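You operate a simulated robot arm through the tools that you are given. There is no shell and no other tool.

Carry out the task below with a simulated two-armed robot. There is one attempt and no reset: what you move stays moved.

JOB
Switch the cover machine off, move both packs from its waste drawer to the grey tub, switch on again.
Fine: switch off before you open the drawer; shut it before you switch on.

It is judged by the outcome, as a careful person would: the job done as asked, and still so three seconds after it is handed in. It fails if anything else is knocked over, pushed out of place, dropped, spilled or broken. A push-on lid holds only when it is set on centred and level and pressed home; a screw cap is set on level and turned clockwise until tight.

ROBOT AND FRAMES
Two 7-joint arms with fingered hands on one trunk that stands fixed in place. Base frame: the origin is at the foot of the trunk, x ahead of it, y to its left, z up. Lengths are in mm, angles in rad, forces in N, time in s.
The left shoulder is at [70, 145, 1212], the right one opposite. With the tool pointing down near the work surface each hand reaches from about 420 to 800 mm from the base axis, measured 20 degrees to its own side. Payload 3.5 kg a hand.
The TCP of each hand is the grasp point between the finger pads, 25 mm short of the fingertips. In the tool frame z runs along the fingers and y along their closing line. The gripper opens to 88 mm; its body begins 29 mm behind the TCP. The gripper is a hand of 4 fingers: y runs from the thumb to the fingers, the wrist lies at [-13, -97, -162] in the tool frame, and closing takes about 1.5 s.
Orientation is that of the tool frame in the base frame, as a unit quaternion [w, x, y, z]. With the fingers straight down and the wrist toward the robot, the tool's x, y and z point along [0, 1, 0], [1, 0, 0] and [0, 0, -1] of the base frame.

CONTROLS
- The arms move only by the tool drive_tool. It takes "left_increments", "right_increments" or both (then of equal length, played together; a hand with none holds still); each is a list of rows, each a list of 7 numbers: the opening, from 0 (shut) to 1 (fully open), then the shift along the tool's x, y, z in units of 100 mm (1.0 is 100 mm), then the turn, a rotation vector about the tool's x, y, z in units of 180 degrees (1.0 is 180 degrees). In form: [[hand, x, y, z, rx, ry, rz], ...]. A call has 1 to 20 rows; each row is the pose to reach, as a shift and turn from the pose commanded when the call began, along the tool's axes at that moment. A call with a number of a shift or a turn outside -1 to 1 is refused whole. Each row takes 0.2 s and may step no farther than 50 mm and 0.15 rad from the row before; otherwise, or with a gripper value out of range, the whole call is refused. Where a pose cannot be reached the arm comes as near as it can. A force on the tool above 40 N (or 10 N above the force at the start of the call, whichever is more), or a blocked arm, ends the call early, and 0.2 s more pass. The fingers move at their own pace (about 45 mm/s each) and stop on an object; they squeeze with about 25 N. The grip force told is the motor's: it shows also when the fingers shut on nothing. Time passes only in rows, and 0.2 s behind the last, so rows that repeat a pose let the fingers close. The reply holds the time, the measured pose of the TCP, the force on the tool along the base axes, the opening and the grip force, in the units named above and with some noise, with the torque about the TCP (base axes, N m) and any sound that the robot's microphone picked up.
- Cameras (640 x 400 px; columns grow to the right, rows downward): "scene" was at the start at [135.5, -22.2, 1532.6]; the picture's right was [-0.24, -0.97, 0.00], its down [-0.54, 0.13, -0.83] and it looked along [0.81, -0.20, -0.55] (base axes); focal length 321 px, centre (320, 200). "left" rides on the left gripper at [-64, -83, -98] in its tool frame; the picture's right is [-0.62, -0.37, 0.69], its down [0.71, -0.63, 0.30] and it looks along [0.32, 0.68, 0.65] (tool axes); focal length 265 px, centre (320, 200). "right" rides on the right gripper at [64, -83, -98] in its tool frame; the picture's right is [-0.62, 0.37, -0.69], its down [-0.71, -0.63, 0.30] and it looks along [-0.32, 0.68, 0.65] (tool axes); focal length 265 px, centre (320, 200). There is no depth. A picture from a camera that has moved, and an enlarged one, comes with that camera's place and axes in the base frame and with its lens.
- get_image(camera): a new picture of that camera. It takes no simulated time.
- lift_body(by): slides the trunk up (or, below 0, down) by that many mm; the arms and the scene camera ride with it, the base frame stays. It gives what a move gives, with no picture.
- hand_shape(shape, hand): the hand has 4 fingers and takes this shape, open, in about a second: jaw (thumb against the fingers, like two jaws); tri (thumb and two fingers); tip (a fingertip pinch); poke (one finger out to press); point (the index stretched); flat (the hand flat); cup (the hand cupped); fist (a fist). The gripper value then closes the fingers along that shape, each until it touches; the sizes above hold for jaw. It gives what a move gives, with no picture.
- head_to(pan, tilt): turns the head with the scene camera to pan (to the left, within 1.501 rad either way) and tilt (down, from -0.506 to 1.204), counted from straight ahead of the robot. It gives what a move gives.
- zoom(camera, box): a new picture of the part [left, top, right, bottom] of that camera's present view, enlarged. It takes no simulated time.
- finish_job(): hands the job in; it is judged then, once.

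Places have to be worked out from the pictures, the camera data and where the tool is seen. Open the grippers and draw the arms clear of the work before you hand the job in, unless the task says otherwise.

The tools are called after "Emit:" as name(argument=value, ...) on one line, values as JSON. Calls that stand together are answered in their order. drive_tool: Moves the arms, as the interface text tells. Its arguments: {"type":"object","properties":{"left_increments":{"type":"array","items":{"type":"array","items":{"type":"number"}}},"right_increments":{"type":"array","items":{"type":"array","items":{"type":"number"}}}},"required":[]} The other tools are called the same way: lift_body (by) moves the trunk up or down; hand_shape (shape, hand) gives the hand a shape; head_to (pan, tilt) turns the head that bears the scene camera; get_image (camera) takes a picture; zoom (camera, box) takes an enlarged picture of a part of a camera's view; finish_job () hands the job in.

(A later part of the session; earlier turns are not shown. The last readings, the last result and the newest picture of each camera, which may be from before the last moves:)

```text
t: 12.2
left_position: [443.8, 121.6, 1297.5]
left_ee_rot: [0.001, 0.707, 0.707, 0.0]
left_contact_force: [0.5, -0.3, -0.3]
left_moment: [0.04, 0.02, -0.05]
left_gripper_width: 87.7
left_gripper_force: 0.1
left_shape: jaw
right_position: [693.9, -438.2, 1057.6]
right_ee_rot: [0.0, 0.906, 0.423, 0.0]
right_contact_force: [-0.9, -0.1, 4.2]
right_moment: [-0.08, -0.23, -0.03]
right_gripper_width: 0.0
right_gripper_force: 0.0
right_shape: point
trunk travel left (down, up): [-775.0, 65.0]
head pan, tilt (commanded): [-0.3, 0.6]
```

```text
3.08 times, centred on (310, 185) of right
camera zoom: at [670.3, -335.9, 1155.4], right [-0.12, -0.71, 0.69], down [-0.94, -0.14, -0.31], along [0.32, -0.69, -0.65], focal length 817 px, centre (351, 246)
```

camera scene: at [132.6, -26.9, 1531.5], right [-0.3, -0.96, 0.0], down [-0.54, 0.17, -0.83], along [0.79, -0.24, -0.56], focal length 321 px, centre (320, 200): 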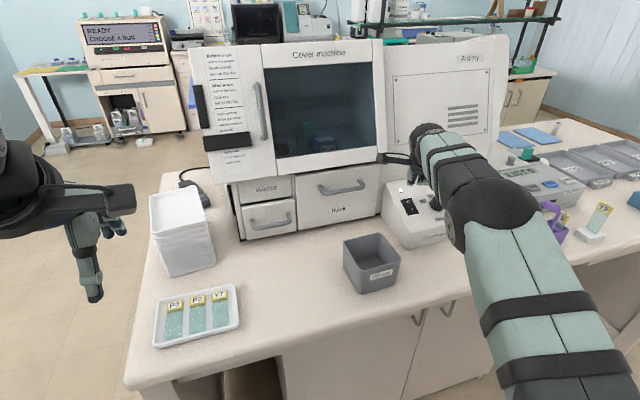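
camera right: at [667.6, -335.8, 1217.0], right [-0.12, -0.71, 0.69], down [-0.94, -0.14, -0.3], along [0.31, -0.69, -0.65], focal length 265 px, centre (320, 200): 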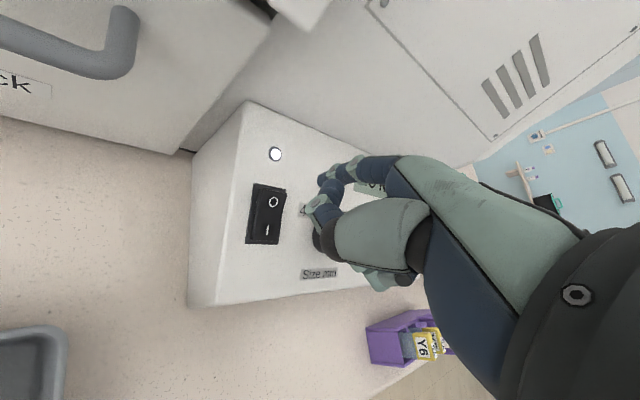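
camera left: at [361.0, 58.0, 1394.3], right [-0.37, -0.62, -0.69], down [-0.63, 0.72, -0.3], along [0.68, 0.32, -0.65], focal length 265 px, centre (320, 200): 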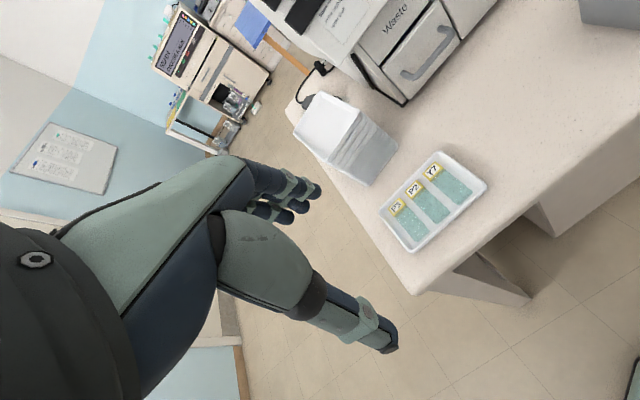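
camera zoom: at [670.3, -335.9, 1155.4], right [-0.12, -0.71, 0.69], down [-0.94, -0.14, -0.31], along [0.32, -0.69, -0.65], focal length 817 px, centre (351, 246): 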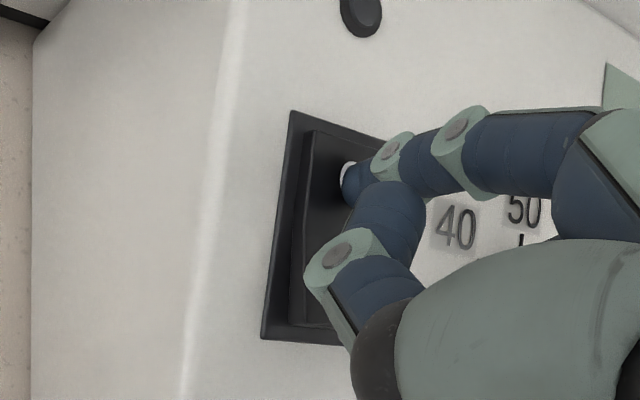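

There's 4 N of contact and the lamp has gone dark, so the machine is off. I'll lift straight up 80 mm and verify it stays off.

Emit:
drive_tool(right_increments=[[0, 0, 0, -0.2, 0, 0, 0], [0, 0, 0, -0.4, 0, 0, 0], [0, 0, 0, -0.6, 0, 0, 0], [0, 0, 0, -0.8, 0, 0, 0]])

Emit:
zoom(camera="right", box=[190, 90, 390, 250])

Emit:
get_image(camera="scene")

```text
t: 13.2
left_position: [445.8, 121.9, 1296.9]
left_ee_rot: [0.0, 0.707, 0.707, 0.0]
left_contact_force: [-0.5, 0.8, 0.2]
left_moment: [0.0, 0.0, 0.02]
left_gripper_width: 87.6
left_gripper_force: 0.1
left_shape: jaw
right_position: [694.6, -437.3, 1138.1]
right_ee_rot: [0.0, 0.906, 0.423, 0.0]
right_contact_force: [0.9, -0.2, -0.5]
right_moment: [-0.03, 0.01, 0.01]
right_gripper_width: 0.0
right_gripper_force: 0.0
right_shape: point
trunk travel left (down, up): [-775.0, 65.0]
head pan, tilt (commanded): [-0.3, 0.6]
```

```text
2.50 times, centred on (290, 170) of right
camera zoom: at [671.6, -335.0, 1235.7], right [-0.12, -0.71, 0.69], down [-0.94, -0.14, -0.3], along [0.31, -0.69, -0.65], focal length 664 px, centre (395, 275)
```

zoom: 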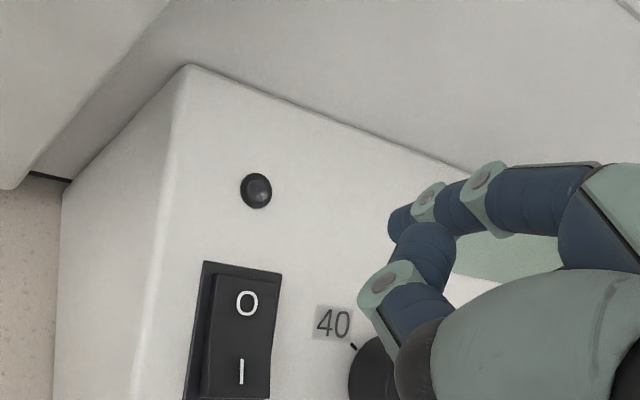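

```text
taken
camera scene: at [133.5, -27.0, 1531.3], right [-0.3, -0.96, 0.0], down [-0.54, 0.17, -0.83], along [0.79, -0.24, -0.56], focal length 321 px, centre (320, 200)
```

scene: 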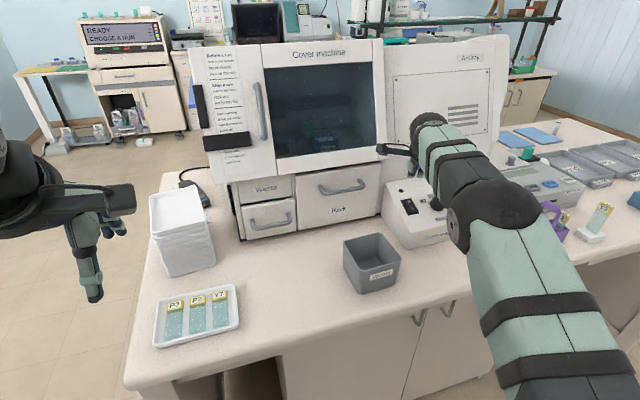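

Switched off: the lamp is dark and the I end is now raised. Next I'll back the right arm out along its path and check what the left hand's "tri" shape looks like for hooking the drawer bar.

Emit:
drive_tool(right_increments=[[0, -0.16, -0.17, -0.16, 0, 0, 0], [0, -0.33, -0.34, -0.33, 0, 0, 0], [0, -0.49, -0.51, -0.5, 0, 0, 0], [0, -0.65, -0.68, -0.66, 0, 0, 0], [0, -0.82, -0.85, -0.82, 0, 0, 0]])

Emit:
drive_tool(right_increments=[[0, -0.16, -0.17, -0.16, 0, 0, 0], [0, -0.33, -0.34, -0.33, 0, 0, 0], [0, -0.49, -0.51, -0.5, 0, 0, 0], [0, -0.65, -0.68, -0.66, 0, 0, 0], [0, -0.82, -0.85, -0.82, 0, 0, 0]])

Emit:
hand_shape(hand="left", shape="tri")

Emit:
get_image(camera="scene")

Emit:
get_image(camera="left")

```text
t: 14.4
left_position: [444.1, 121.1, 1296.8]
left_ee_rot: [0.001, 0.707, 0.707, 0.0]
left_contact_force: [0.1, 0.8, -0.6]
left_moment: [-0.02, -0.05, -0.01]
left_gripper_width: 87.6
left_gripper_force: 0.0
left_shape: jaw
right_position: [574.7, -448.5, 1218.7]
right_ee_rot: [0.001, 0.906, 0.423, 0.0]
right_contact_force: [0.1, 0.0, 0.3]
right_moment: [0.0, 0.01, -0.02]
right_gripper_width: 0.1
right_gripper_force: 0.0
right_shape: point
trunk travel left (down, up): [-775.0, 65.0]
head pan, tilt (commanded): [-0.3, 0.6]
```

```text
t: 15.6
left_position: [443.3, 123.4, 1296.3]
left_ee_rot: [0.0, 0.707, 0.707, -0.001]
left_contact_force: [-0.1, 0.3, 0.1]
left_moment: [0.01, 0.02, 0.0]
left_gripper_width: 87.5
left_gripper_force: 0.1
left_shape: jaw
right_position: [459.2, -453.4, 1302.6]
right_ee_rot: [0.001, 0.906, 0.423, 0.0]
right_contact_force: [-0.5, 0.5, 0.4]
right_moment: [0.04, 0.02, 0.01]
right_gripper_width: 0.0
right_gripper_force: 0.1
right_shape: point
trunk travel left (down, up): [-775.0, 65.0]
head pan, tilt (commanded): [-0.3, 0.6]
```

```text
t: 16.5
left_position: [445.9, 120.9, 1296.6]
left_ee_rot: [0.0, 0.707, 0.707, 0.0]
left_contact_force: [-0.1, 0.0, -1.3]
left_moment: [-0.01, -0.01, 0.02]
left_gripper_width: 87.6
left_gripper_force: 0.1
left_shape: tri
right_position: [460.8, -454.9, 1300.7]
right_ee_rot: [0.0, 0.906, 0.423, 0.0]
right_contact_force: [0.3, -0.3, 1.2]
right_moment: [0.03, 0.01, 0.02]
right_gripper_width: 0.2
right_gripper_force: 0.0
right_shape: point
trunk travel left (down, up): [-775.0, 65.0]
head pan, tilt (commanded): [-0.3, 0.6]
```

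```text
taken
camera scene: at [134.1, -27.6, 1531.3], right [-0.3, -0.96, 0.0], down [-0.54, 0.17, -0.82], along [0.79, -0.24, -0.57], focal length 321 px, centre (320, 200)
```

scene: 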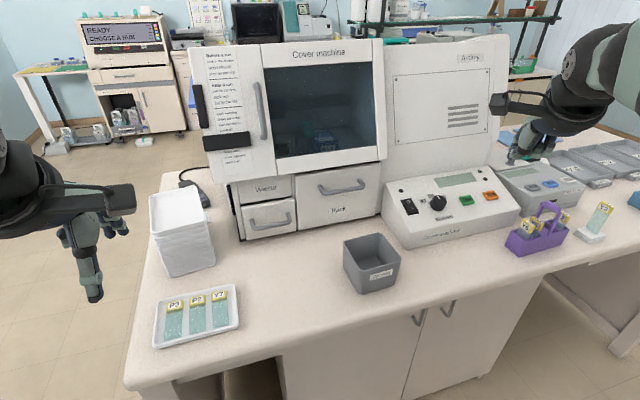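

```text
taken
camera left: at [361.8, 57.5, 1394.2], right [-0.37, -0.62, -0.69], down [-0.63, 0.71, -0.3], along [0.68, 0.32, -0.65], focal length 265 px, centre (320, 200)
```

left: 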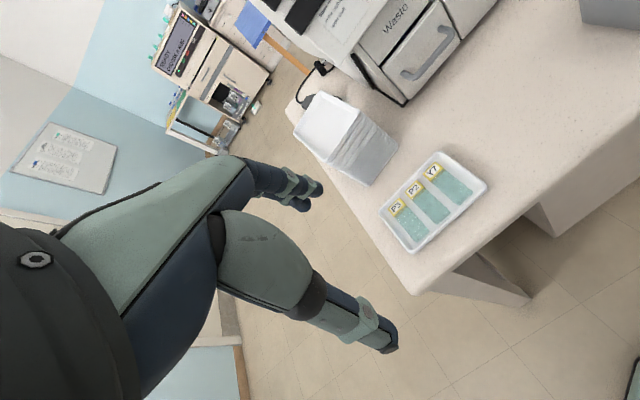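

The display is blank, so it's off. I'll zoom on the left hand's tri shape.

Emit:
zoom(camera="left", box=[200, 140, 440, 290])

Emit:
head_to(pan=0.1, tilt=0.6)

Emit:
get_image(camera="scene")

```text
2.67 times, centred on (320, 215) of left
camera zoom: at [361.8, 57.5, 1394.2], right [-0.37, -0.62, -0.69], down [-0.63, 0.71, -0.3], along [0.68, 0.32, -0.65], focal length 708 px, centre (320, 160)
```

zoom: 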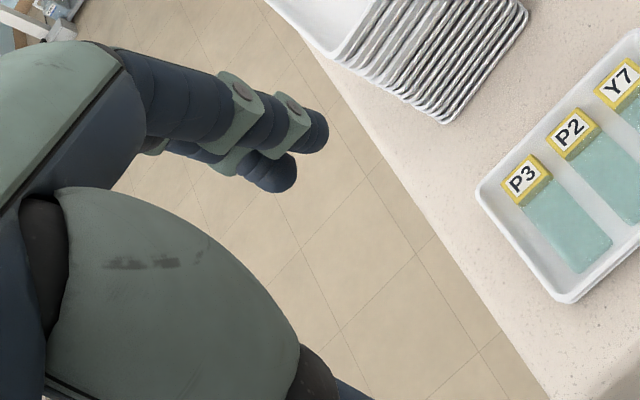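

```text
t: 17.4
left_position: [446.2, 121.3, 1296.6]
left_ee_rot: [0.0, 0.707, 0.707, 0.001]
left_contact_force: [0.0, -1.3, 0.5]
left_moment: [-0.01, 0.0, 0.0]
left_gripper_width: 87.8
left_gripper_force: 0.0
left_shape: tri
right_position: [459.4, -456.2, 1301.6]
right_ee_rot: [0.0, 0.906, 0.423, 0.001]
right_contact_force: [0.8, 0.7, -0.4]
right_moment: [0.01, 0.02, 0.02]
right_gripper_width: 0.0
right_gripper_force: 0.2
right_shape: point
trunk travel left (down, up): [-775.0, 65.0]
head pan, tilt (commanded): [0.099, 0.6]
```

```text
taken
camera scene: at [137.0, 7.8, 1531.4], right [0.1, -1.0, 0.0], down [-0.56, -0.06, -0.83], along [0.82, 0.08, -0.56], focal length 321 px, centre (320, 200)
```

scene: 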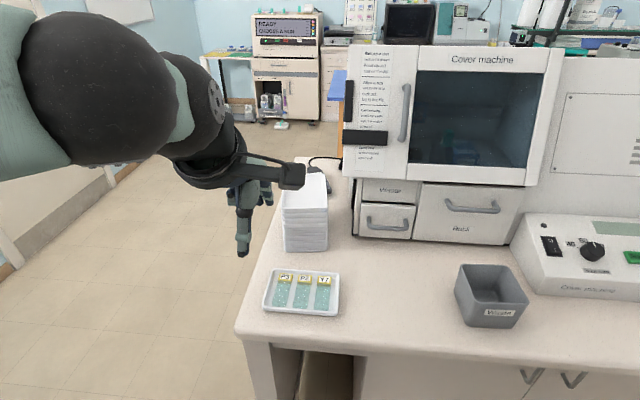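

Now I'll zoom the head view on the left hand.

Emit:
zoom(camera="scene", box=[190, 150, 318, 270])

Emit:
zoom(camera="scene", box=[340, 160, 440, 250])

```text
3.33 times, centred on (254, 210) of scene
camera zoom: at [137.0, 7.8, 1531.4], right [0.1, -1.0, 0.0], down [-0.56, -0.06, -0.83], along [0.82, 0.08, -0.56], focal length 1071 px, centre (540, 167)
```

zoom: 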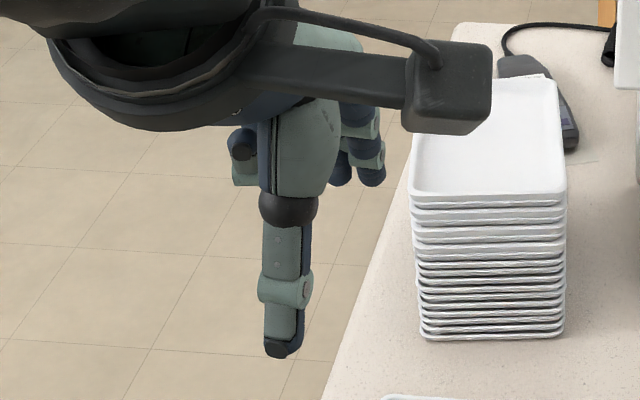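

```text
4.44 times, centred on (390, 205) of scene
camera zoom: at [137.0, 7.8, 1531.4], right [0.1, -1.0, 0.0], down [-0.56, -0.06, -0.83], along [0.82, 0.08, -0.56], focal length 1428 px, centre (9, 178)
```

zoom: 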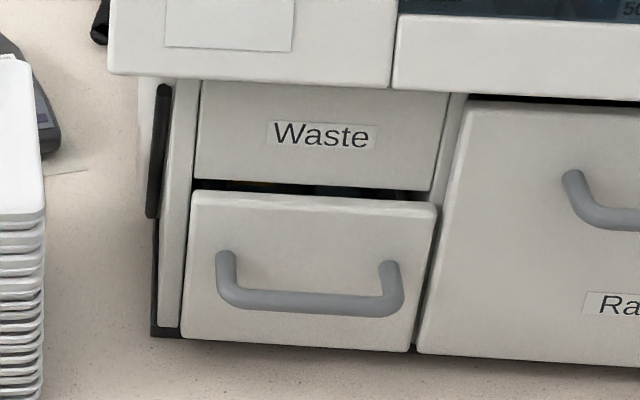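

The bar's inner window is about 83 mm, and the tri pinch is about 40 mm wide, so it fits. The right arm reaches both the drawer and the tub more comfortably, so it will do the drawer work. I'll set it to tri, undo the yaw, and move the left arm further out of the way.

Emit:
hand_shape(hand="right", shape="tri")

Emit:
drive_tool(left_increments=[[1, 0.17, -0.1, 0, 0, 0, 0], [1, 0.33, -0.2, 0, 0, 0, 0], [1, 0.5, -0.3, 0, 0, 0, 0], [1, 0.67, -0.4, 0, 0, 0, 0], [1, 0.83, -0.5, 0, 0, 0, 0], [1, 1.0, -0.5, 0, 0, 0, 0]], right_increments=[[1, 0.15, -0.13, 0, 0, 0, -0.037], [1, 0.31, -0.26, 0, 0, 0, -0.074], [1, 0.46, -0.39, 0, 0, 0, -0.111], [1, 0.61, -0.51, 0, 0, 0, -0.148], [1, 0.77, -0.64, 0, 0, 0, -0.185], [1, 0.92, -0.77, 0, 0, 0, -0.2222]])

Emit:
drive_tool(right_increments=[[1, 0.2, 0.12, 0.12, -0.025, 0, 0], [1, 0.4, 0.24, 0.24, -0.05, 0, 0], [1, 0.6, 0.36, 0.36, -0.075, 0, 0], [1, 0.8, 0.48, 0.48, -0.1, 0, 0], [1, 1.0, 0.6, 0.6, -0.111, 0, 0]])

Emit:
get_image(camera="scene")

Emit:
get_image(camera="right")

```text
t: 18.3
left_position: [446.1, 120.7, 1296.1]
left_ee_rot: [0.0, 0.707, 0.707, 0.0]
left_contact_force: [0.4, -0.2, -0.3]
left_moment: [0.01, -0.02, 0.01]
left_gripper_width: 87.7
left_gripper_force: 0.1
left_shape: tri
right_position: [462.0, -454.3, 1300.8]
right_ee_rot: [0.0, 0.906, 0.423, -0.001]
right_contact_force: [-0.7, -0.3, -0.5]
right_moment: [-0.02, 0.0, 0.0]
right_gripper_width: 87.7
right_gripper_force: 0.1
right_shape: tri
trunk travel left (down, up): [-775.0, 65.0]
head pan, tilt (commanded): [0.099, 0.6]
```

```text
t: 19.7
left_position: [396.2, 223.2, 1294.1]
left_ee_rot: [0.001, 0.707, 0.707, 0.0]
left_contact_force: [0.0, 1.0, -0.6]
left_moment: [-0.03, 0.03, 0.02]
left_gripper_width: 87.8
left_gripper_force: 0.1
left_shape: tri
right_position: [458.4, -334.4, 1300.7]
right_ee_rot: [0.001, 0.707, 0.708, 0.0]
right_contact_force: [0.4, 0.1, -0.1]
right_moment: [-0.02, -0.04, 0.01]
right_gripper_width: 88.0
right_gripper_force: 0.1
right_shape: tri
trunk travel left (down, up): [-775.0, 65.0]
head pan, tilt (commanded): [0.099, 0.6]
```

```text
t: 20.9
left_position: [395.3, 223.4, 1294.8]
left_ee_rot: [0.001, 0.707, 0.707, -0.001]
left_contact_force: [0.2, -0.2, -0.6]
left_moment: [-0.01, -0.04, 0.02]
left_gripper_width: 87.7
left_gripper_force: 0.1
left_shape: tri
right_position: [520.8, -234.0, 1238.6]
right_ee_rot: [0.123, 0.697, 0.696, 0.121]
right_contact_force: [-0.3, 1.0, -0.6]
right_moment: [0.02, 0.01, -0.03]
right_gripper_width: 87.6
right_gripper_force: 0.0
right_shape: tri
trunk travel left (down, up): [-775.0, 65.0]
head pan, tilt (commanded): [0.099, 0.6]
```

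```text
taken
camera scene: at [138.0, 9.1, 1531.3], right [0.1, -1.0, 0.0], down [-0.56, -0.06, -0.82], along [0.82, 0.08, -0.57], focal length 321 px, centre (320, 200)
```

scene: 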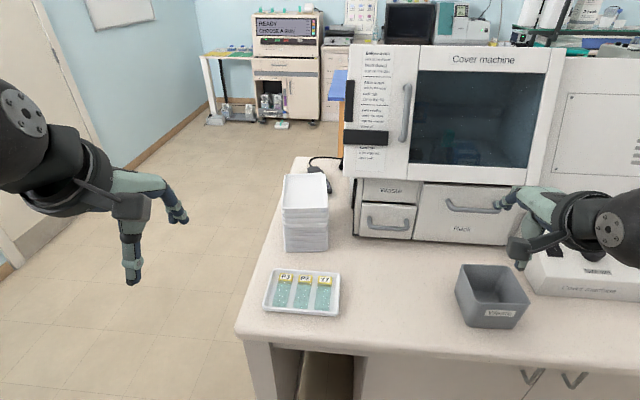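

```text
taken
camera right: at [408.4, -169.8, 1302.3], right [0.11, -0.62, 0.78], down [-0.49, -0.71, -0.5], along [0.87, -0.33, -0.38], focal length 265 px, centre (320, 200)
```

right: 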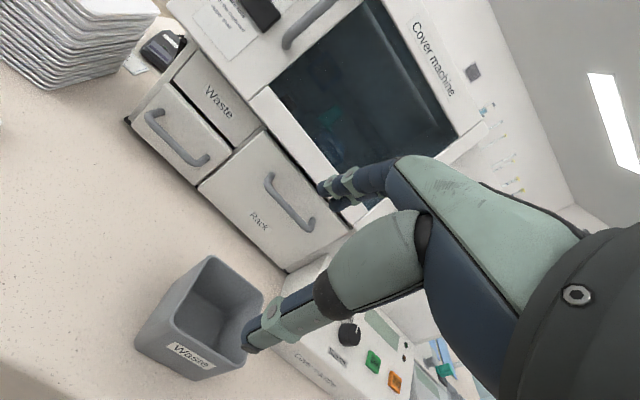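

The right hand is pitched 20° forward and clear of everything. I'll zoom both cameras on the waste drawer handle for a better fix.

Emit:
zoom(camera="right", box=[110, 60, 270, 200])

Emit:
zoom(camera="scene", box=[345, 170, 425, 250])

```text
2.86 times, centred on (190, 130) of right
camera zoom: at [408.4, -169.8, 1302.3], right [0.11, -0.62, 0.78], down [-0.49, -0.71, -0.5], along [0.87, -0.33, -0.38], focal length 758 px, centre (691, 400)
```

zoom: 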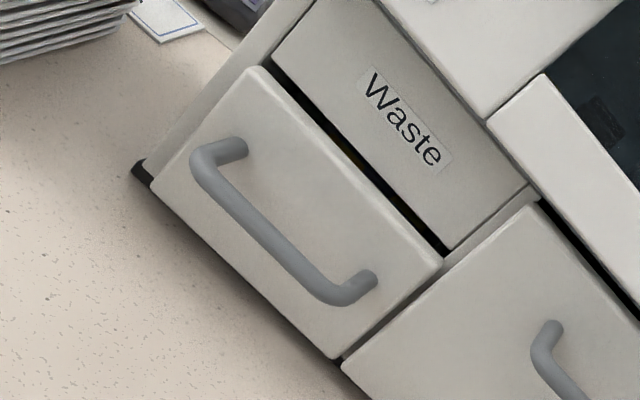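

```text
5.00 times, centred on (385, 210) of scene
camera zoom: at [138.0, 9.1, 1531.3], right [0.1, -1.0, 0.0], down [-0.56, -0.06, -0.82], along [0.82, 0.08, -0.57], focal length 1606 px, centre (-5, 150)
```

zoom: 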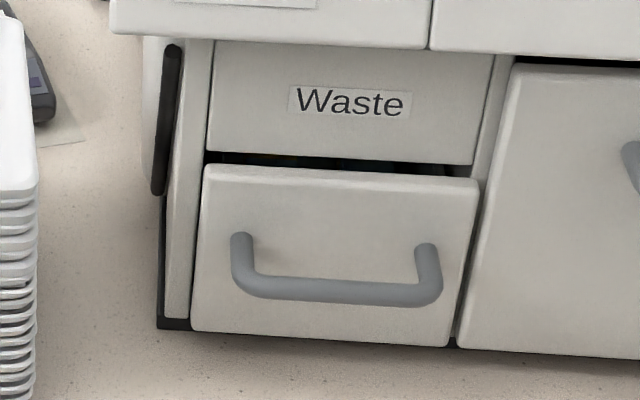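

The bar is at x ≈ 781, z ≈ 1017, y from -54 to -144, with the drawer face about 30–35 mm behind it. I'll bring the right hand to a pre-approach in front of the handle, with pitch reduced to 10° and the opening narrowed to about 30 mm.

Emit:
drive_tool(right_increments=[[1, 0.135, 0.108, 0.198, 0, 0, 0], [1, 0.27, 0.216, 0.396, 0, 0, 0], [1, 0.405, 0.324, 0.594, 0, 0, 0], [1, 0.54, 0.432, 0.792, 0, 0, 0], [1, 0.675, 0.54, 0.99, 0, 0, 0]])

Emit:
drive_tool(right_increments=[[0.8, 0.135, 0.108, 0.198, 0.011, 0, 0], [0.6, 0.27, 0.216, 0.396, 0.022, 0, 0], [0.34, 0.405, 0.324, 0.594, 0.033, 0, 0], [0.34, 0.54, 0.432, 0.792, 0.044, 0, 0], [0.34, 0.675, 0.54, 0.99, 0.0556, 0, 0], [0.34, 0.675, 0.54, 0.99, 0.0556, 0, 0]])

Emit:
get_image(camera="right")

Emit:
get_image(camera="scene")

```text
t: 22.1
left_position: [396.6, 223.3, 1294.9]
left_ee_rot: [0.0, 0.707, 0.707, 0.0]
left_contact_force: [0.5, -0.1, -0.2]
left_moment: [-0.03, 0.01, 0.01]
left_gripper_width: 87.7
left_gripper_force: 0.0
left_shape: tri
right_position: [604.6, -167.6, 1165.5]
right_ee_rot: [0.122, 0.697, 0.696, 0.122]
right_contact_force: [-0.3, -0.2, 0.5]
right_moment: [0.0, 0.01, 0.01]
right_gripper_width: 87.8
right_gripper_force: 0.1
right_shape: tri
trunk travel left (down, up): [-775.0, 65.0]
head pan, tilt (commanded): [0.099, 0.6]
```

```text
t: 23.5
left_position: [395.1, 220.9, 1294.9]
left_ee_rot: [0.0, 0.708, 0.707, 0.0]
left_contact_force: [-0.7, 0.3, 0.3]
left_moment: [0.01, 0.01, -0.03]
left_gripper_width: 87.3
left_gripper_force: 0.1
left_shape: tri
right_position: [687.6, -100.4, 1093.0]
right_ee_rot: [0.061, 0.704, 0.705, 0.061]
right_contact_force: [1.0, -0.1, 0.2]
right_moment: [0.01, 0.01, 0.0]
right_gripper_width: 30.3
right_gripper_force: 0.0
right_shape: tri
trunk travel left (down, up): [-775.0, 65.0]
head pan, tilt (commanded): [0.099, 0.6]
```

```text
taken
camera right: at [586.9, -36.4, 1173.8], right [0.24, -0.62, 0.75], down [-0.57, -0.71, -0.41], along [0.79, -0.33, -0.53], focal length 265 px, centre (320, 200)
```

right: 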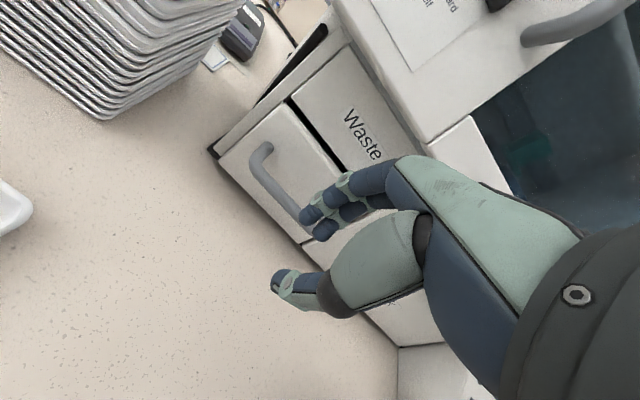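

```text
taken
camera scene: at [136.3, 7.7, 1531.4], right [0.1, -1.0, 0.0], down [-0.56, -0.06, -0.83], along [0.82, 0.08, -0.56], focal length 321 px, centre (320, 200)
```

scene: 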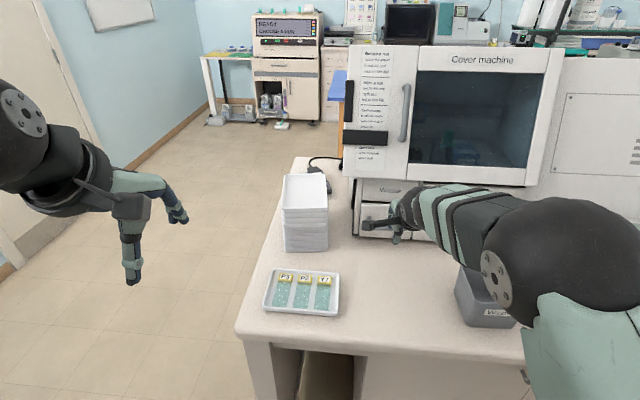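

The right hand is in front of the handle with a 30 mm opening. I'll zoom in to check finger and handle alignment.

Emit:
zoom(camera="right", box=[200, 80, 400, 260])

Emit:
zoom(camera="scene", box=[340, 160, 440, 250])

```text
2.22 times, centred on (300, 170) of right
camera zoom: at [586.9, -36.4, 1173.8], right [0.24, -0.62, 0.75], down [-0.57, -0.71, -0.41], along [0.79, -0.33, -0.53], focal length 590 px, centre (364, 267)
```

zoom: 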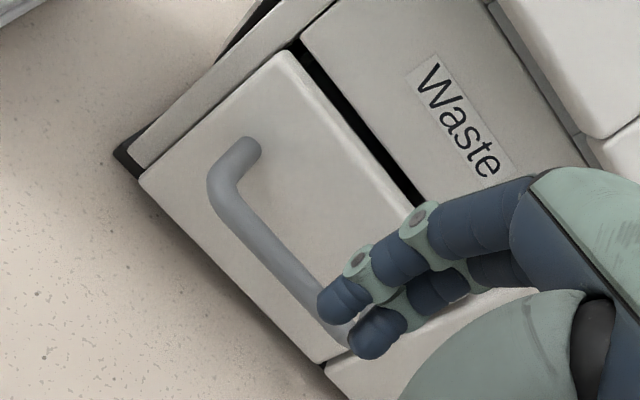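

```text
4.44 times, centred on (390, 205) of scene
camera zoom: at [136.3, 7.7, 1531.4], right [0.1, -1.0, 0.0], down [-0.56, -0.06, -0.83], along [0.82, 0.08, -0.56], focal length 1428 px, centre (9, 178)
```

zoom: 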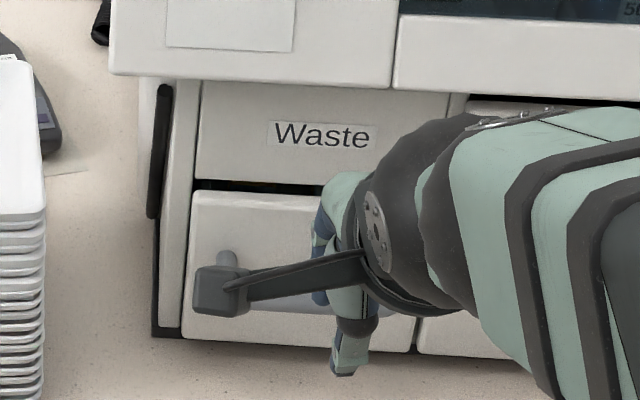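

The handle fix holds at bar x ≈ 781.5 and face x ≈ 813, a gap of about 25 mm for roughly 14 mm fingers. At 60 mm opening the fingers hang straight, so I'll use that and move over the bar with the fingertips above it.

Emit:
drive_tool(right_increments=[[0.68, 0, 0, 0, 0, 0, 0], [0.68, 0, 0, 0, 0, 0, 0], [0.68, 0.005, 0.17, 0.1, 0, 0, 0], [0.68, 0.01, 0.33, 0.2, 0, 0, 0], [0.68, 0.014, 0.5, 0.32, 0, 0, 0], [0.68, 0.014, 0.67, 0.428, 0, 0, 0], [0.68, 0.014, 0.67, 0.428, 0, 0, 0]])

Emit:
get_image(camera="right")

Emit:
zoom(camera="right", box=[200, 100, 400, 260])

Emit:
zoom(camera="scene", box=[340, 160, 440, 250])

```text
t: 25.1
left_position: [395.0, 223.4, 1296.5]
left_ee_rot: [0.0, 0.707, 0.707, 0.0]
left_contact_force: [-0.1, -0.3, 0.5]
left_moment: [0.01, -0.03, 0.02]
left_gripper_width: 87.5
left_gripper_force: 0.0
left_shape: tri
right_position: [759.8, -99.1, 1061.0]
right_ee_rot: [0.061, 0.704, 0.705, 0.061]
right_contact_force: [-1.8, -0.6, -1.4]
right_moment: [0.0, 0.01, -0.02]
right_gripper_width: 58.0
right_gripper_force: 0.1
right_shape: tri
trunk travel left (down, up): [-775.0, 65.0]
head pan, tilt (commanded): [0.099, 0.6]
```

```text
taken
camera right: at [659.8, -35.7, 1142.2], right [0.24, -0.62, 0.75], down [-0.57, -0.71, -0.41], along [0.79, -0.33, -0.53], focal length 265 px, centre (320, 200)
```

right: 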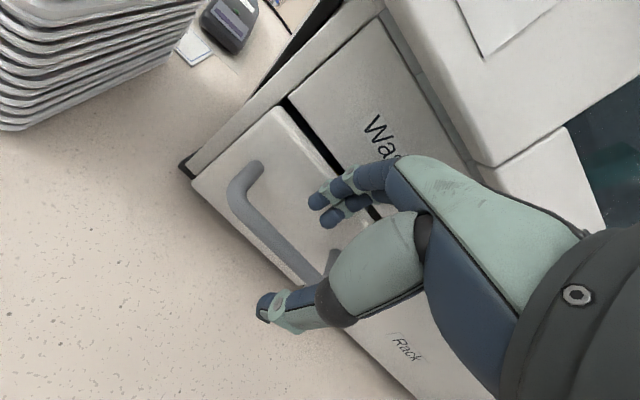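

```text
2.50 times, centred on (300, 180) of right
camera zoom: at [659.8, -35.7, 1142.2], right [0.24, -0.62, 0.75], down [-0.57, -0.71, -0.41], along [0.79, -0.33, -0.53], focal length 664 px, centre (370, 250)
```

zoom: 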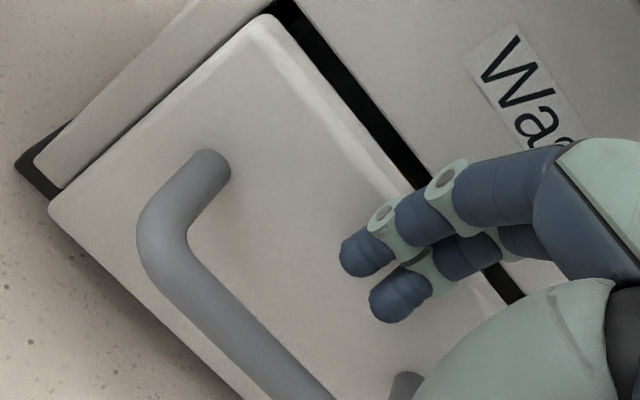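

```text
4.44 times, centred on (390, 205) of scene
camera zoom: at [136.0, 8.2, 1531.4], right [0.1, -1.0, 0.0], down [-0.56, -0.06, -0.83], along [0.82, 0.08, -0.56], focal length 1428 px, centre (9, 178)
```

zoom: 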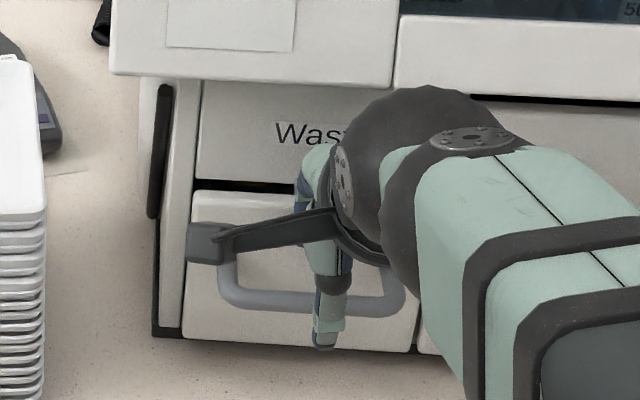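

The fingertip is at about [796, -91, 1048]. Sliding 36 mm along the tool axis should put it mid-gap at x ≈ 802, so I'll descend in small steps.

Emit:
drive_tool(right_increments=[[0.68, 0, 0, 0.06, 0, 0, 0], [0.68, 0, 0, 0.12, 0, 0, 0], [0.68, 0, 0, 0.18, 0, 0, 0], [0.68, 0, 0, 0.24, 0, 0, 0], [0.68, 0, 0, 0.3, 0, 0, 0], [0.68, 0, 0, 0.36, 0, 0, 0], [0.68, 0, 0, 0.36, 0, 0, 0]])

Emit:
zoom(camera="right", box=[200, 100, 400, 260])

Emit:
zoom(camera="scene", box=[340, 160, 440, 250])

```text
t: 26.7
left_position: [390.8, 222.0, 1296.6]
left_ee_rot: [0.001, 0.707, 0.708, 0.002]
left_contact_force: [-0.8, 0.7, -0.8]
left_moment: [0.0, -0.02, 0.05]
left_gripper_width: 87.8
left_gripper_force: 0.0
left_shape: tri
right_position: [761.8, -98.1, 1026.5]
right_ee_rot: [0.06, 0.705, 0.704, 0.061]
right_contact_force: [-21.8, -0.2, 0.9]
right_moment: [0.0, -0.45, -0.18]
right_gripper_width: 53.5
right_gripper_force: 0.1
right_shape: tri
trunk travel left (down, up): [-775.0, 65.0]
head pan, tilt (commanded): [0.099, 0.6]
```

```text
2.50 times, centred on (300, 180) of right
camera zoom: at [662.4, -34.2, 1107.8], right [0.25, -0.62, 0.75], down [-0.57, -0.71, -0.41], along [0.78, -0.33, -0.53], focal length 664 px, centre (370, 250)
```

zoom: 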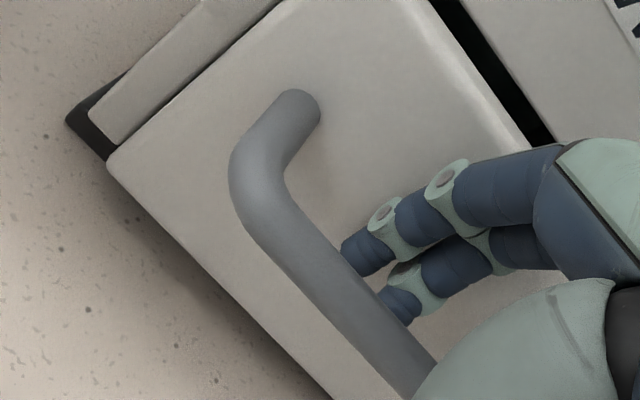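

```text
4.44 times, centred on (390, 205) of scene
camera zoom: at [130.4, 8.0, 1531.7], right [0.1, -1.0, 0.0], down [-0.56, -0.06, -0.83], along [0.82, 0.08, -0.56], focal length 1428 px, centre (9, 178)
```

zoom: 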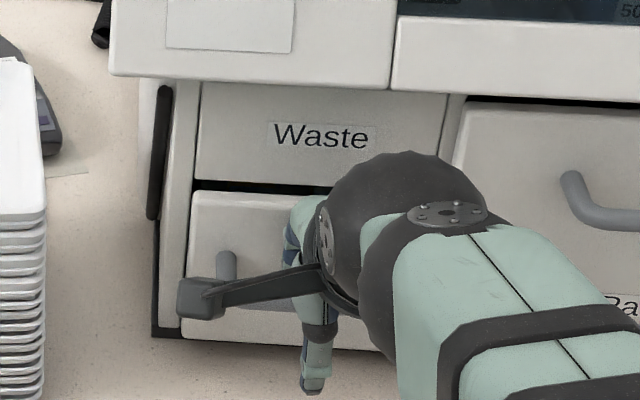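

The fingers are behind the bar and pressing the drawer face with about 22 N, so the hook is in place. I'll close slightly so they hook the bar and pull straight back 40 mm.

Emit:
drive_tool(right_increments=[[0.5, 0, -0.05, -0.009, 0, 0, 0], [0.45, 0, -0.1, -0.018, 0, 0, 0], [0.45, 0, -0.15, -0.026, 0, 0, 0], [0.45, 0, -0.2, -0.035, 0, 0, 0], [0.45, 0, -0.25, -0.044, 0, 0, 0], [0.45, 0, -0.3, -0.053, 0, 0, 0], [0.45, 0, -0.35, -0.062, 0, 0, 0], [0.45, 0, -0.4, -0.07, 0, 0, 0]])

Emit:
get_image(camera="right")

Emit:
zoom(camera="scene", box=[330, 150, 450, 260])

```text
t: 28.5
left_position: [396.0, 222.3, 1295.5]
left_ee_rot: [0.001, 0.707, 0.707, 0.0]
left_contact_force: [0.1, -0.8, -0.5]
left_moment: [-0.01, 0.03, -0.02]
left_gripper_width: 87.3
left_gripper_force: 0.0
left_shape: tri
right_position: [726.4, -98.6, 1024.9]
right_ee_rot: [0.06, 0.705, 0.704, 0.061]
right_contact_force: [1.4, -0.7, 0.5]
right_moment: [0.0, -0.01, -0.03]
right_gripper_width: 40.8
right_gripper_force: 0.1
right_shape: tri
trunk travel left (down, up): [-775.0, 65.0]
head pan, tilt (commanded): [0.099, 0.6]
```

```text
taken
camera right: at [627.0, -34.8, 1106.7], right [0.24, -0.62, 0.75], down [-0.57, -0.71, -0.41], along [0.79, -0.33, -0.53], focal length 265 px, centre (320, 200)
```

right: 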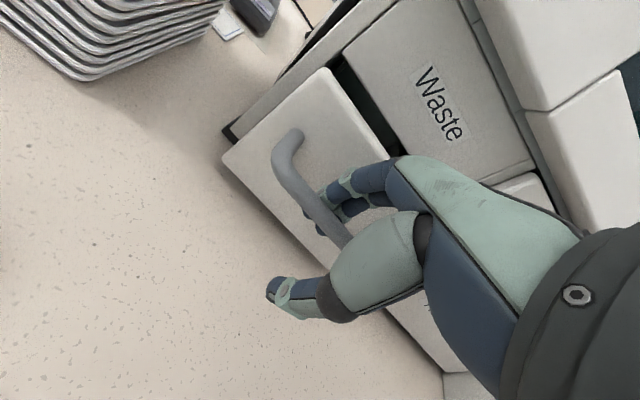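

```text
3.64 times, centred on (390, 205) of scene
camera zoom: at [137.0, 7.9, 1531.4], right [0.1, -1.0, 0.0], down [-0.56, -0.06, -0.83], along [0.82, 0.08, -0.56], focal length 1168 px, centre (66, 182)
```

zoom: 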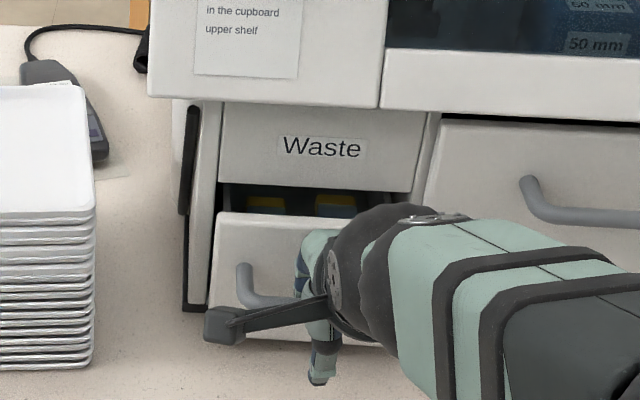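

The drawer is gliding open and I can see two yellow-topped packs inside. I'll keep pulling straight back another 90 mm, watching for a stop.

Emit:
drive_tool(right_increments=[[0.45, 0, -0.08, -0.014, 0, 0, 0], [0.45, 0, -0.16, -0.028, 0, 0, 0], [0.45, 0, -0.24, -0.042, 0, 0, 0], [0.45, 0, -0.32, -0.057, 0, 0, 0], [0.45, 0, -0.4, -0.071, 0, 0, 0], [0.45, 0, -0.48, -0.085, 0, 0, 0], [0.45, 0, -0.56, -0.099, 0, 0, 0], [0.45, 0, -0.64, -0.113, 0, 0, 0], [0.45, 0, -0.72, -0.127, 0, 0, 0], [0.45, 0, -0.8, -0.141, 0, 0, 0], [0.45, 0, -0.88, -0.155, 0, 0, 0]])

Emit:
get_image(camera="right")

Emit:
zoom(camera="scene", box=[330, 150, 450, 260])

```text
t: 30.9
left_position: [396.7, 222.2, 1295.1]
left_ee_rot: [0.0, 0.707, 0.707, 0.0]
left_contact_force: [-1.0, -0.6, -0.9]
left_moment: [0.01, 0.03, -0.04]
left_gripper_width: 87.4
left_gripper_force: 0.0
left_shape: tri
right_position: [638.6, -99.4, 1024.4]
right_ee_rot: [0.062, 0.704, 0.705, 0.061]
right_contact_force: [1.9, -0.1, 0.2]
right_moment: [-0.07, 0.02, 0.01]
right_gripper_width: 40.4
right_gripper_force: 0.0
right_shape: tri
trunk travel left (down, up): [-775.0, 65.0]
head pan, tilt (commanded): [0.099, 0.6]
```

```text
taken
camera right: at [537.9, -35.0, 1106.4], right [0.24, -0.62, 0.75], down [-0.57, -0.71, -0.41], along [0.79, -0.32, -0.53], focal length 265 px, centre (320, 200)
```

right: 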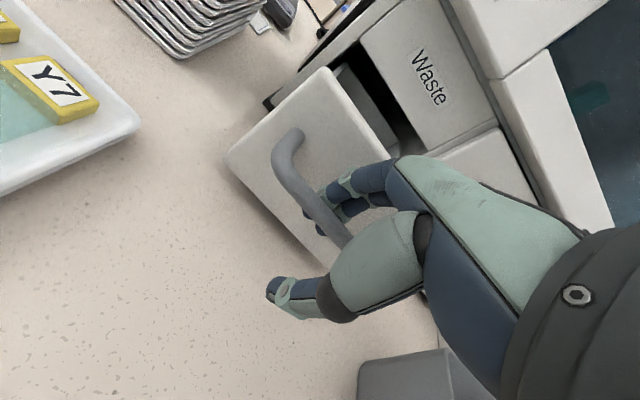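

```text
3.64 times, centred on (390, 205) of scene
camera zoom: at [137.2, 8.1, 1531.3], right [0.1, -1.0, 0.0], down [-0.56, -0.06, -0.82], along [0.82, 0.08, -0.57], focal length 1168 px, centre (66, 182)
```

zoom: 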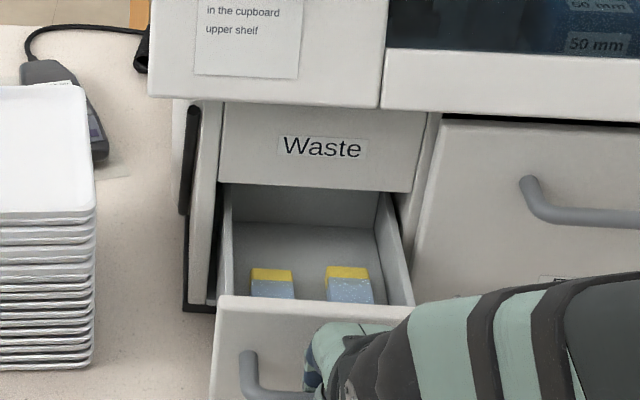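

The drawer is open far enough to expose both packs at its front. I'll loosen the fingers slightly, lift straight up off the bar, and back off to look inside.

Emit:
drive_tool(right_increments=[[0.53, 0, 0.03, 0.005, 0, 0, 0], [0.53, 0, 0.03, 0.005, 0, 0, 0], [0.53, 0, 0.047, -0.09, 0, 0, 0], [0.53, 0, 0.065, -0.19, 0, 0, 0], [0.53, 0, 0.082, -0.29, 0, 0, 0], [0.53, 0, 0.1, -0.39, 0, 0, 0], [0.53, 0, 0.11, -0.5, 0, 0, 0], [0.53, 0, 0.13, -0.65, 0, 0, 0], [0.53, 0, 0.14, -0.8, 0, 0, 0], [0.53, 0, 0.14, -1.0, 0, 0, 0]])

Emit:
get_image(camera="right")

Emit:
get_image(camera="scene")

```text
t: 33.1
left_position: [394.9, 223.2, 1296.6]
left_ee_rot: [0.0, 0.707, 0.707, 0.0]
left_contact_force: [-0.6, -0.1, 0.8]
left_moment: [0.0, 0.01, -0.01]
left_gripper_width: 87.4
left_gripper_force: 0.0
left_shape: tri
right_position: [632.9, -99.3, 1125.6]
right_ee_rot: [0.061, 0.705, 0.704, 0.061]
right_contact_force: [-0.3, -0.4, 0.2]
right_moment: [0.0, 0.0, 0.01]
right_gripper_width: 46.4
right_gripper_force: 0.1
right_shape: tri
trunk travel left (down, up): [-775.0, 65.0]
head pan, tilt (commanded): [0.099, 0.6]
```

```text
taken
camera right: at [533.1, -34.9, 1208.4], right [0.24, -0.62, 0.75], down [-0.57, -0.71, -0.41], along [0.79, -0.33, -0.53], focal length 265 px, centre (320, 200)
```

right: 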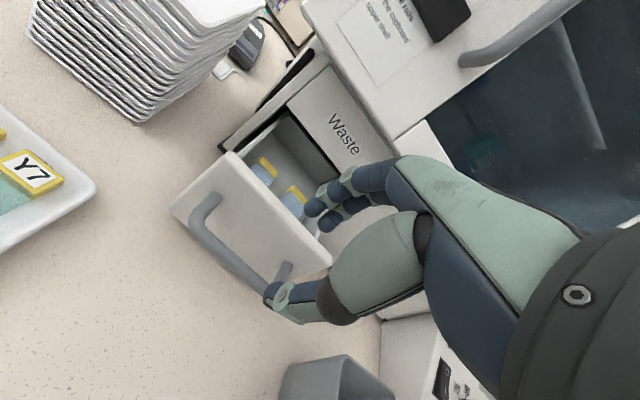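

```text
taken
camera scene: at [136.2, 7.9, 1531.4], right [0.1, -1.0, 0.0], down [-0.56, -0.06, -0.83], along [0.82, 0.08, -0.56], focal length 321 px, centre (320, 200)
```

scene: 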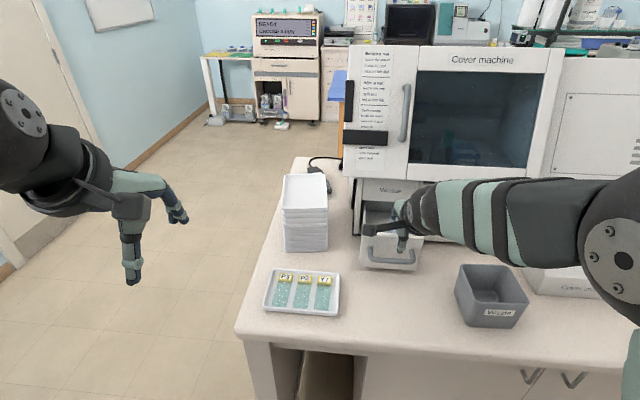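

The hand released cleanly and the drawer stayed open. I'll swing the right hand up and to the right to see into the drawer.

Emit:
drive_tool(right_increments=[[0.6, -0.2, -0.03, -0.2, 0, 0, 0], [0.7, -0.4, -0.06, -0.4, 0, 0, 0], [0.8, -0.6, -0.09, -0.6, 0, 0, 0], [1, -0.8, -0.12, -0.8, 0, 0, 0], [1, -1.0, -0.16, -0.84, 0, 0, 0]])

Emit:
get_image(camera="right")

Emit:
zoom(camera="scene", box=[340, 160, 452, 280])

Emit:
get_image(camera="left")

```text
t: 34.3
left_position: [395.5, 220.3, 1295.3]
left_ee_rot: [-0.001, 0.707, 0.707, 0.001]
left_contact_force: [0.0, 0.0, -0.6]
left_moment: [-0.03, -0.01, 0.01]
left_gripper_width: 87.7
left_gripper_force: 0.0
left_shape: tri
right_position: [603.0, -200.5, 1206.5]
right_ee_rot: [0.062, 0.704, 0.705, 0.061]
right_contact_force: [0.2, -0.4, 0.8]
right_moment: [-0.01, -0.01, 0.0]
right_gripper_width: 87.5
right_gripper_force: 0.0
right_shape: tri
trunk travel left (down, up): [-775.0, 65.0]
head pan, tilt (commanded): [0.099, 0.6]
```

```text
taken
camera right: at [503.4, -136.3, 1288.5], right [0.24, -0.62, 0.75], down [-0.57, -0.71, -0.41], along [0.79, -0.32, -0.53], focal length 265 px, centre (320, 200)
```

right: 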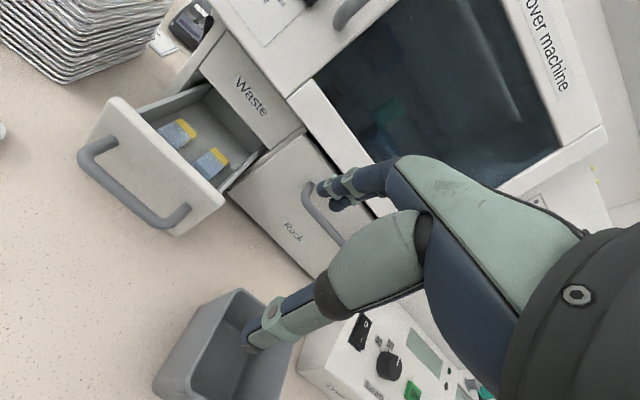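

```text
3.33 times, centred on (396, 220) of scene
camera zoom: at [136.8, 6.7, 1531.4], right [0.1, -1.0, 0.0], down [-0.56, -0.06, -0.83], along [0.82, 0.08, -0.56], focal length 1071 px, centre (67, 133)
```

zoom: 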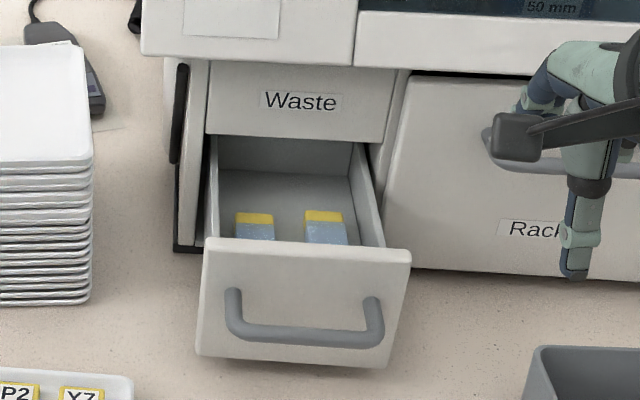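

```text
taken
camera left: at [311.8, 158.1, 1393.0], right [-0.37, -0.62, -0.69], down [-0.63, 0.71, -0.3], along [0.68, 0.32, -0.65], focal length 265 px, centre (320, 200)
```

left: 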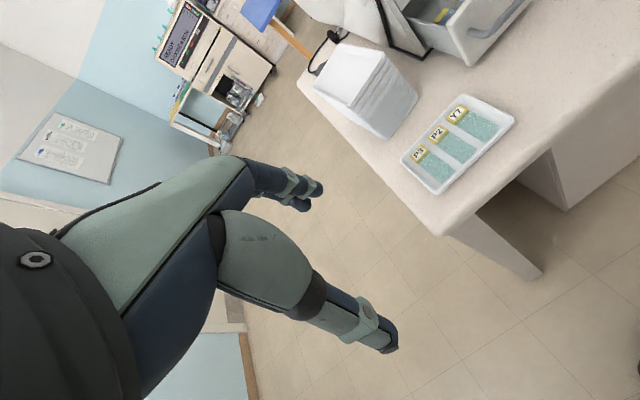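

I can see both packs lying in the drawer, blue with yellow ends. I'll zoom to measure them.

Emit:
zoom(camera="right", box=[70, 70, 270, 240])

Emit:
zoom(camera="scene", box=[395, 185, 470, 275])

Emit:
zoom(camera="scene", box=[395, 195, 475, 245])

Emit:
zoom(camera="scene", box=[396, 190, 460, 240])

```text
2.35 times, centred on (170, 155) of right
camera zoom: at [503.4, -136.3, 1288.5], right [0.24, -0.62, 0.75], down [-0.57, -0.71, -0.41], along [0.79, -0.32, -0.53], focal length 624 px, centre (673, 306)
```

zoom: 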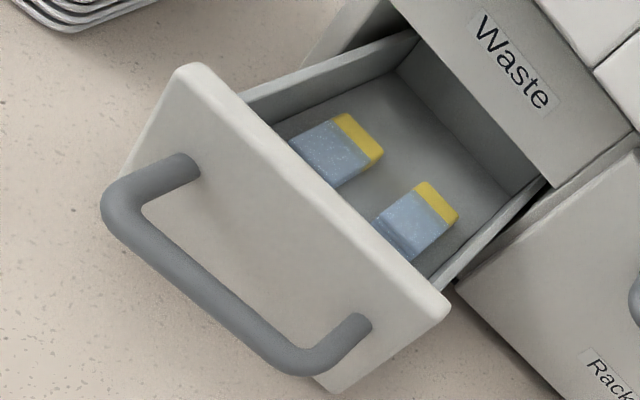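

```text
4.44 times, centred on (432, 230) of scene
camera zoom: at [136.8, 6.7, 1531.4], right [0.1, -1.0, 0.0], down [-0.56, -0.06, -0.83], along [0.82, 0.08, -0.56], focal length 1428 px, centre (-180, 67)
```

zoom: 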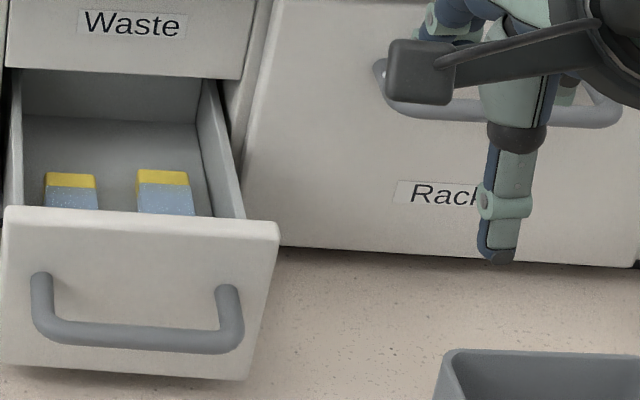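

```text
8.00 times, centred on (435, 220) of scene
camera zoom: at [136.8, 6.7, 1531.4], right [0.1, -1.0, 0.0], down [-0.56, -0.06, -0.83], along [0.82, 0.08, -0.56], focal length 2570 px, centre (-600, 40)
```

zoom: 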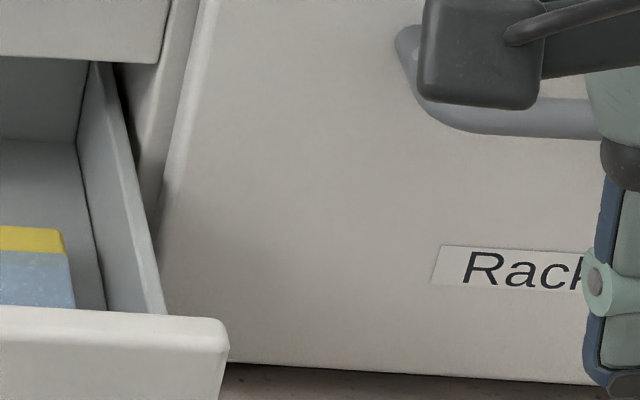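

```text
8.00 times, centred on (428, 215) of scene
camera zoom: at [136.8, 6.7, 1531.4], right [0.1, -1.0, 0.0], down [-0.56, -0.06, -0.83], along [0.82, 0.08, -0.56], focal length 2570 px, centre (-544, 80)
```

zoom: 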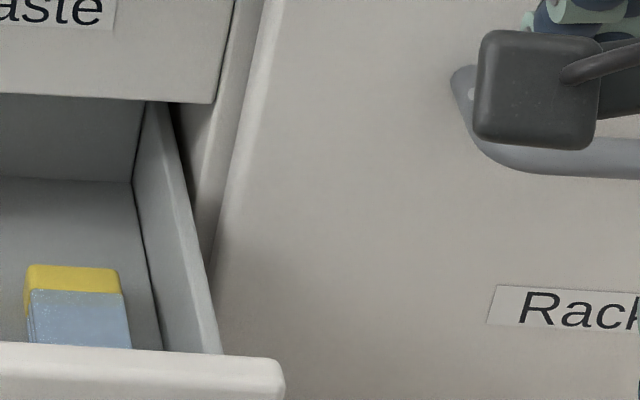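

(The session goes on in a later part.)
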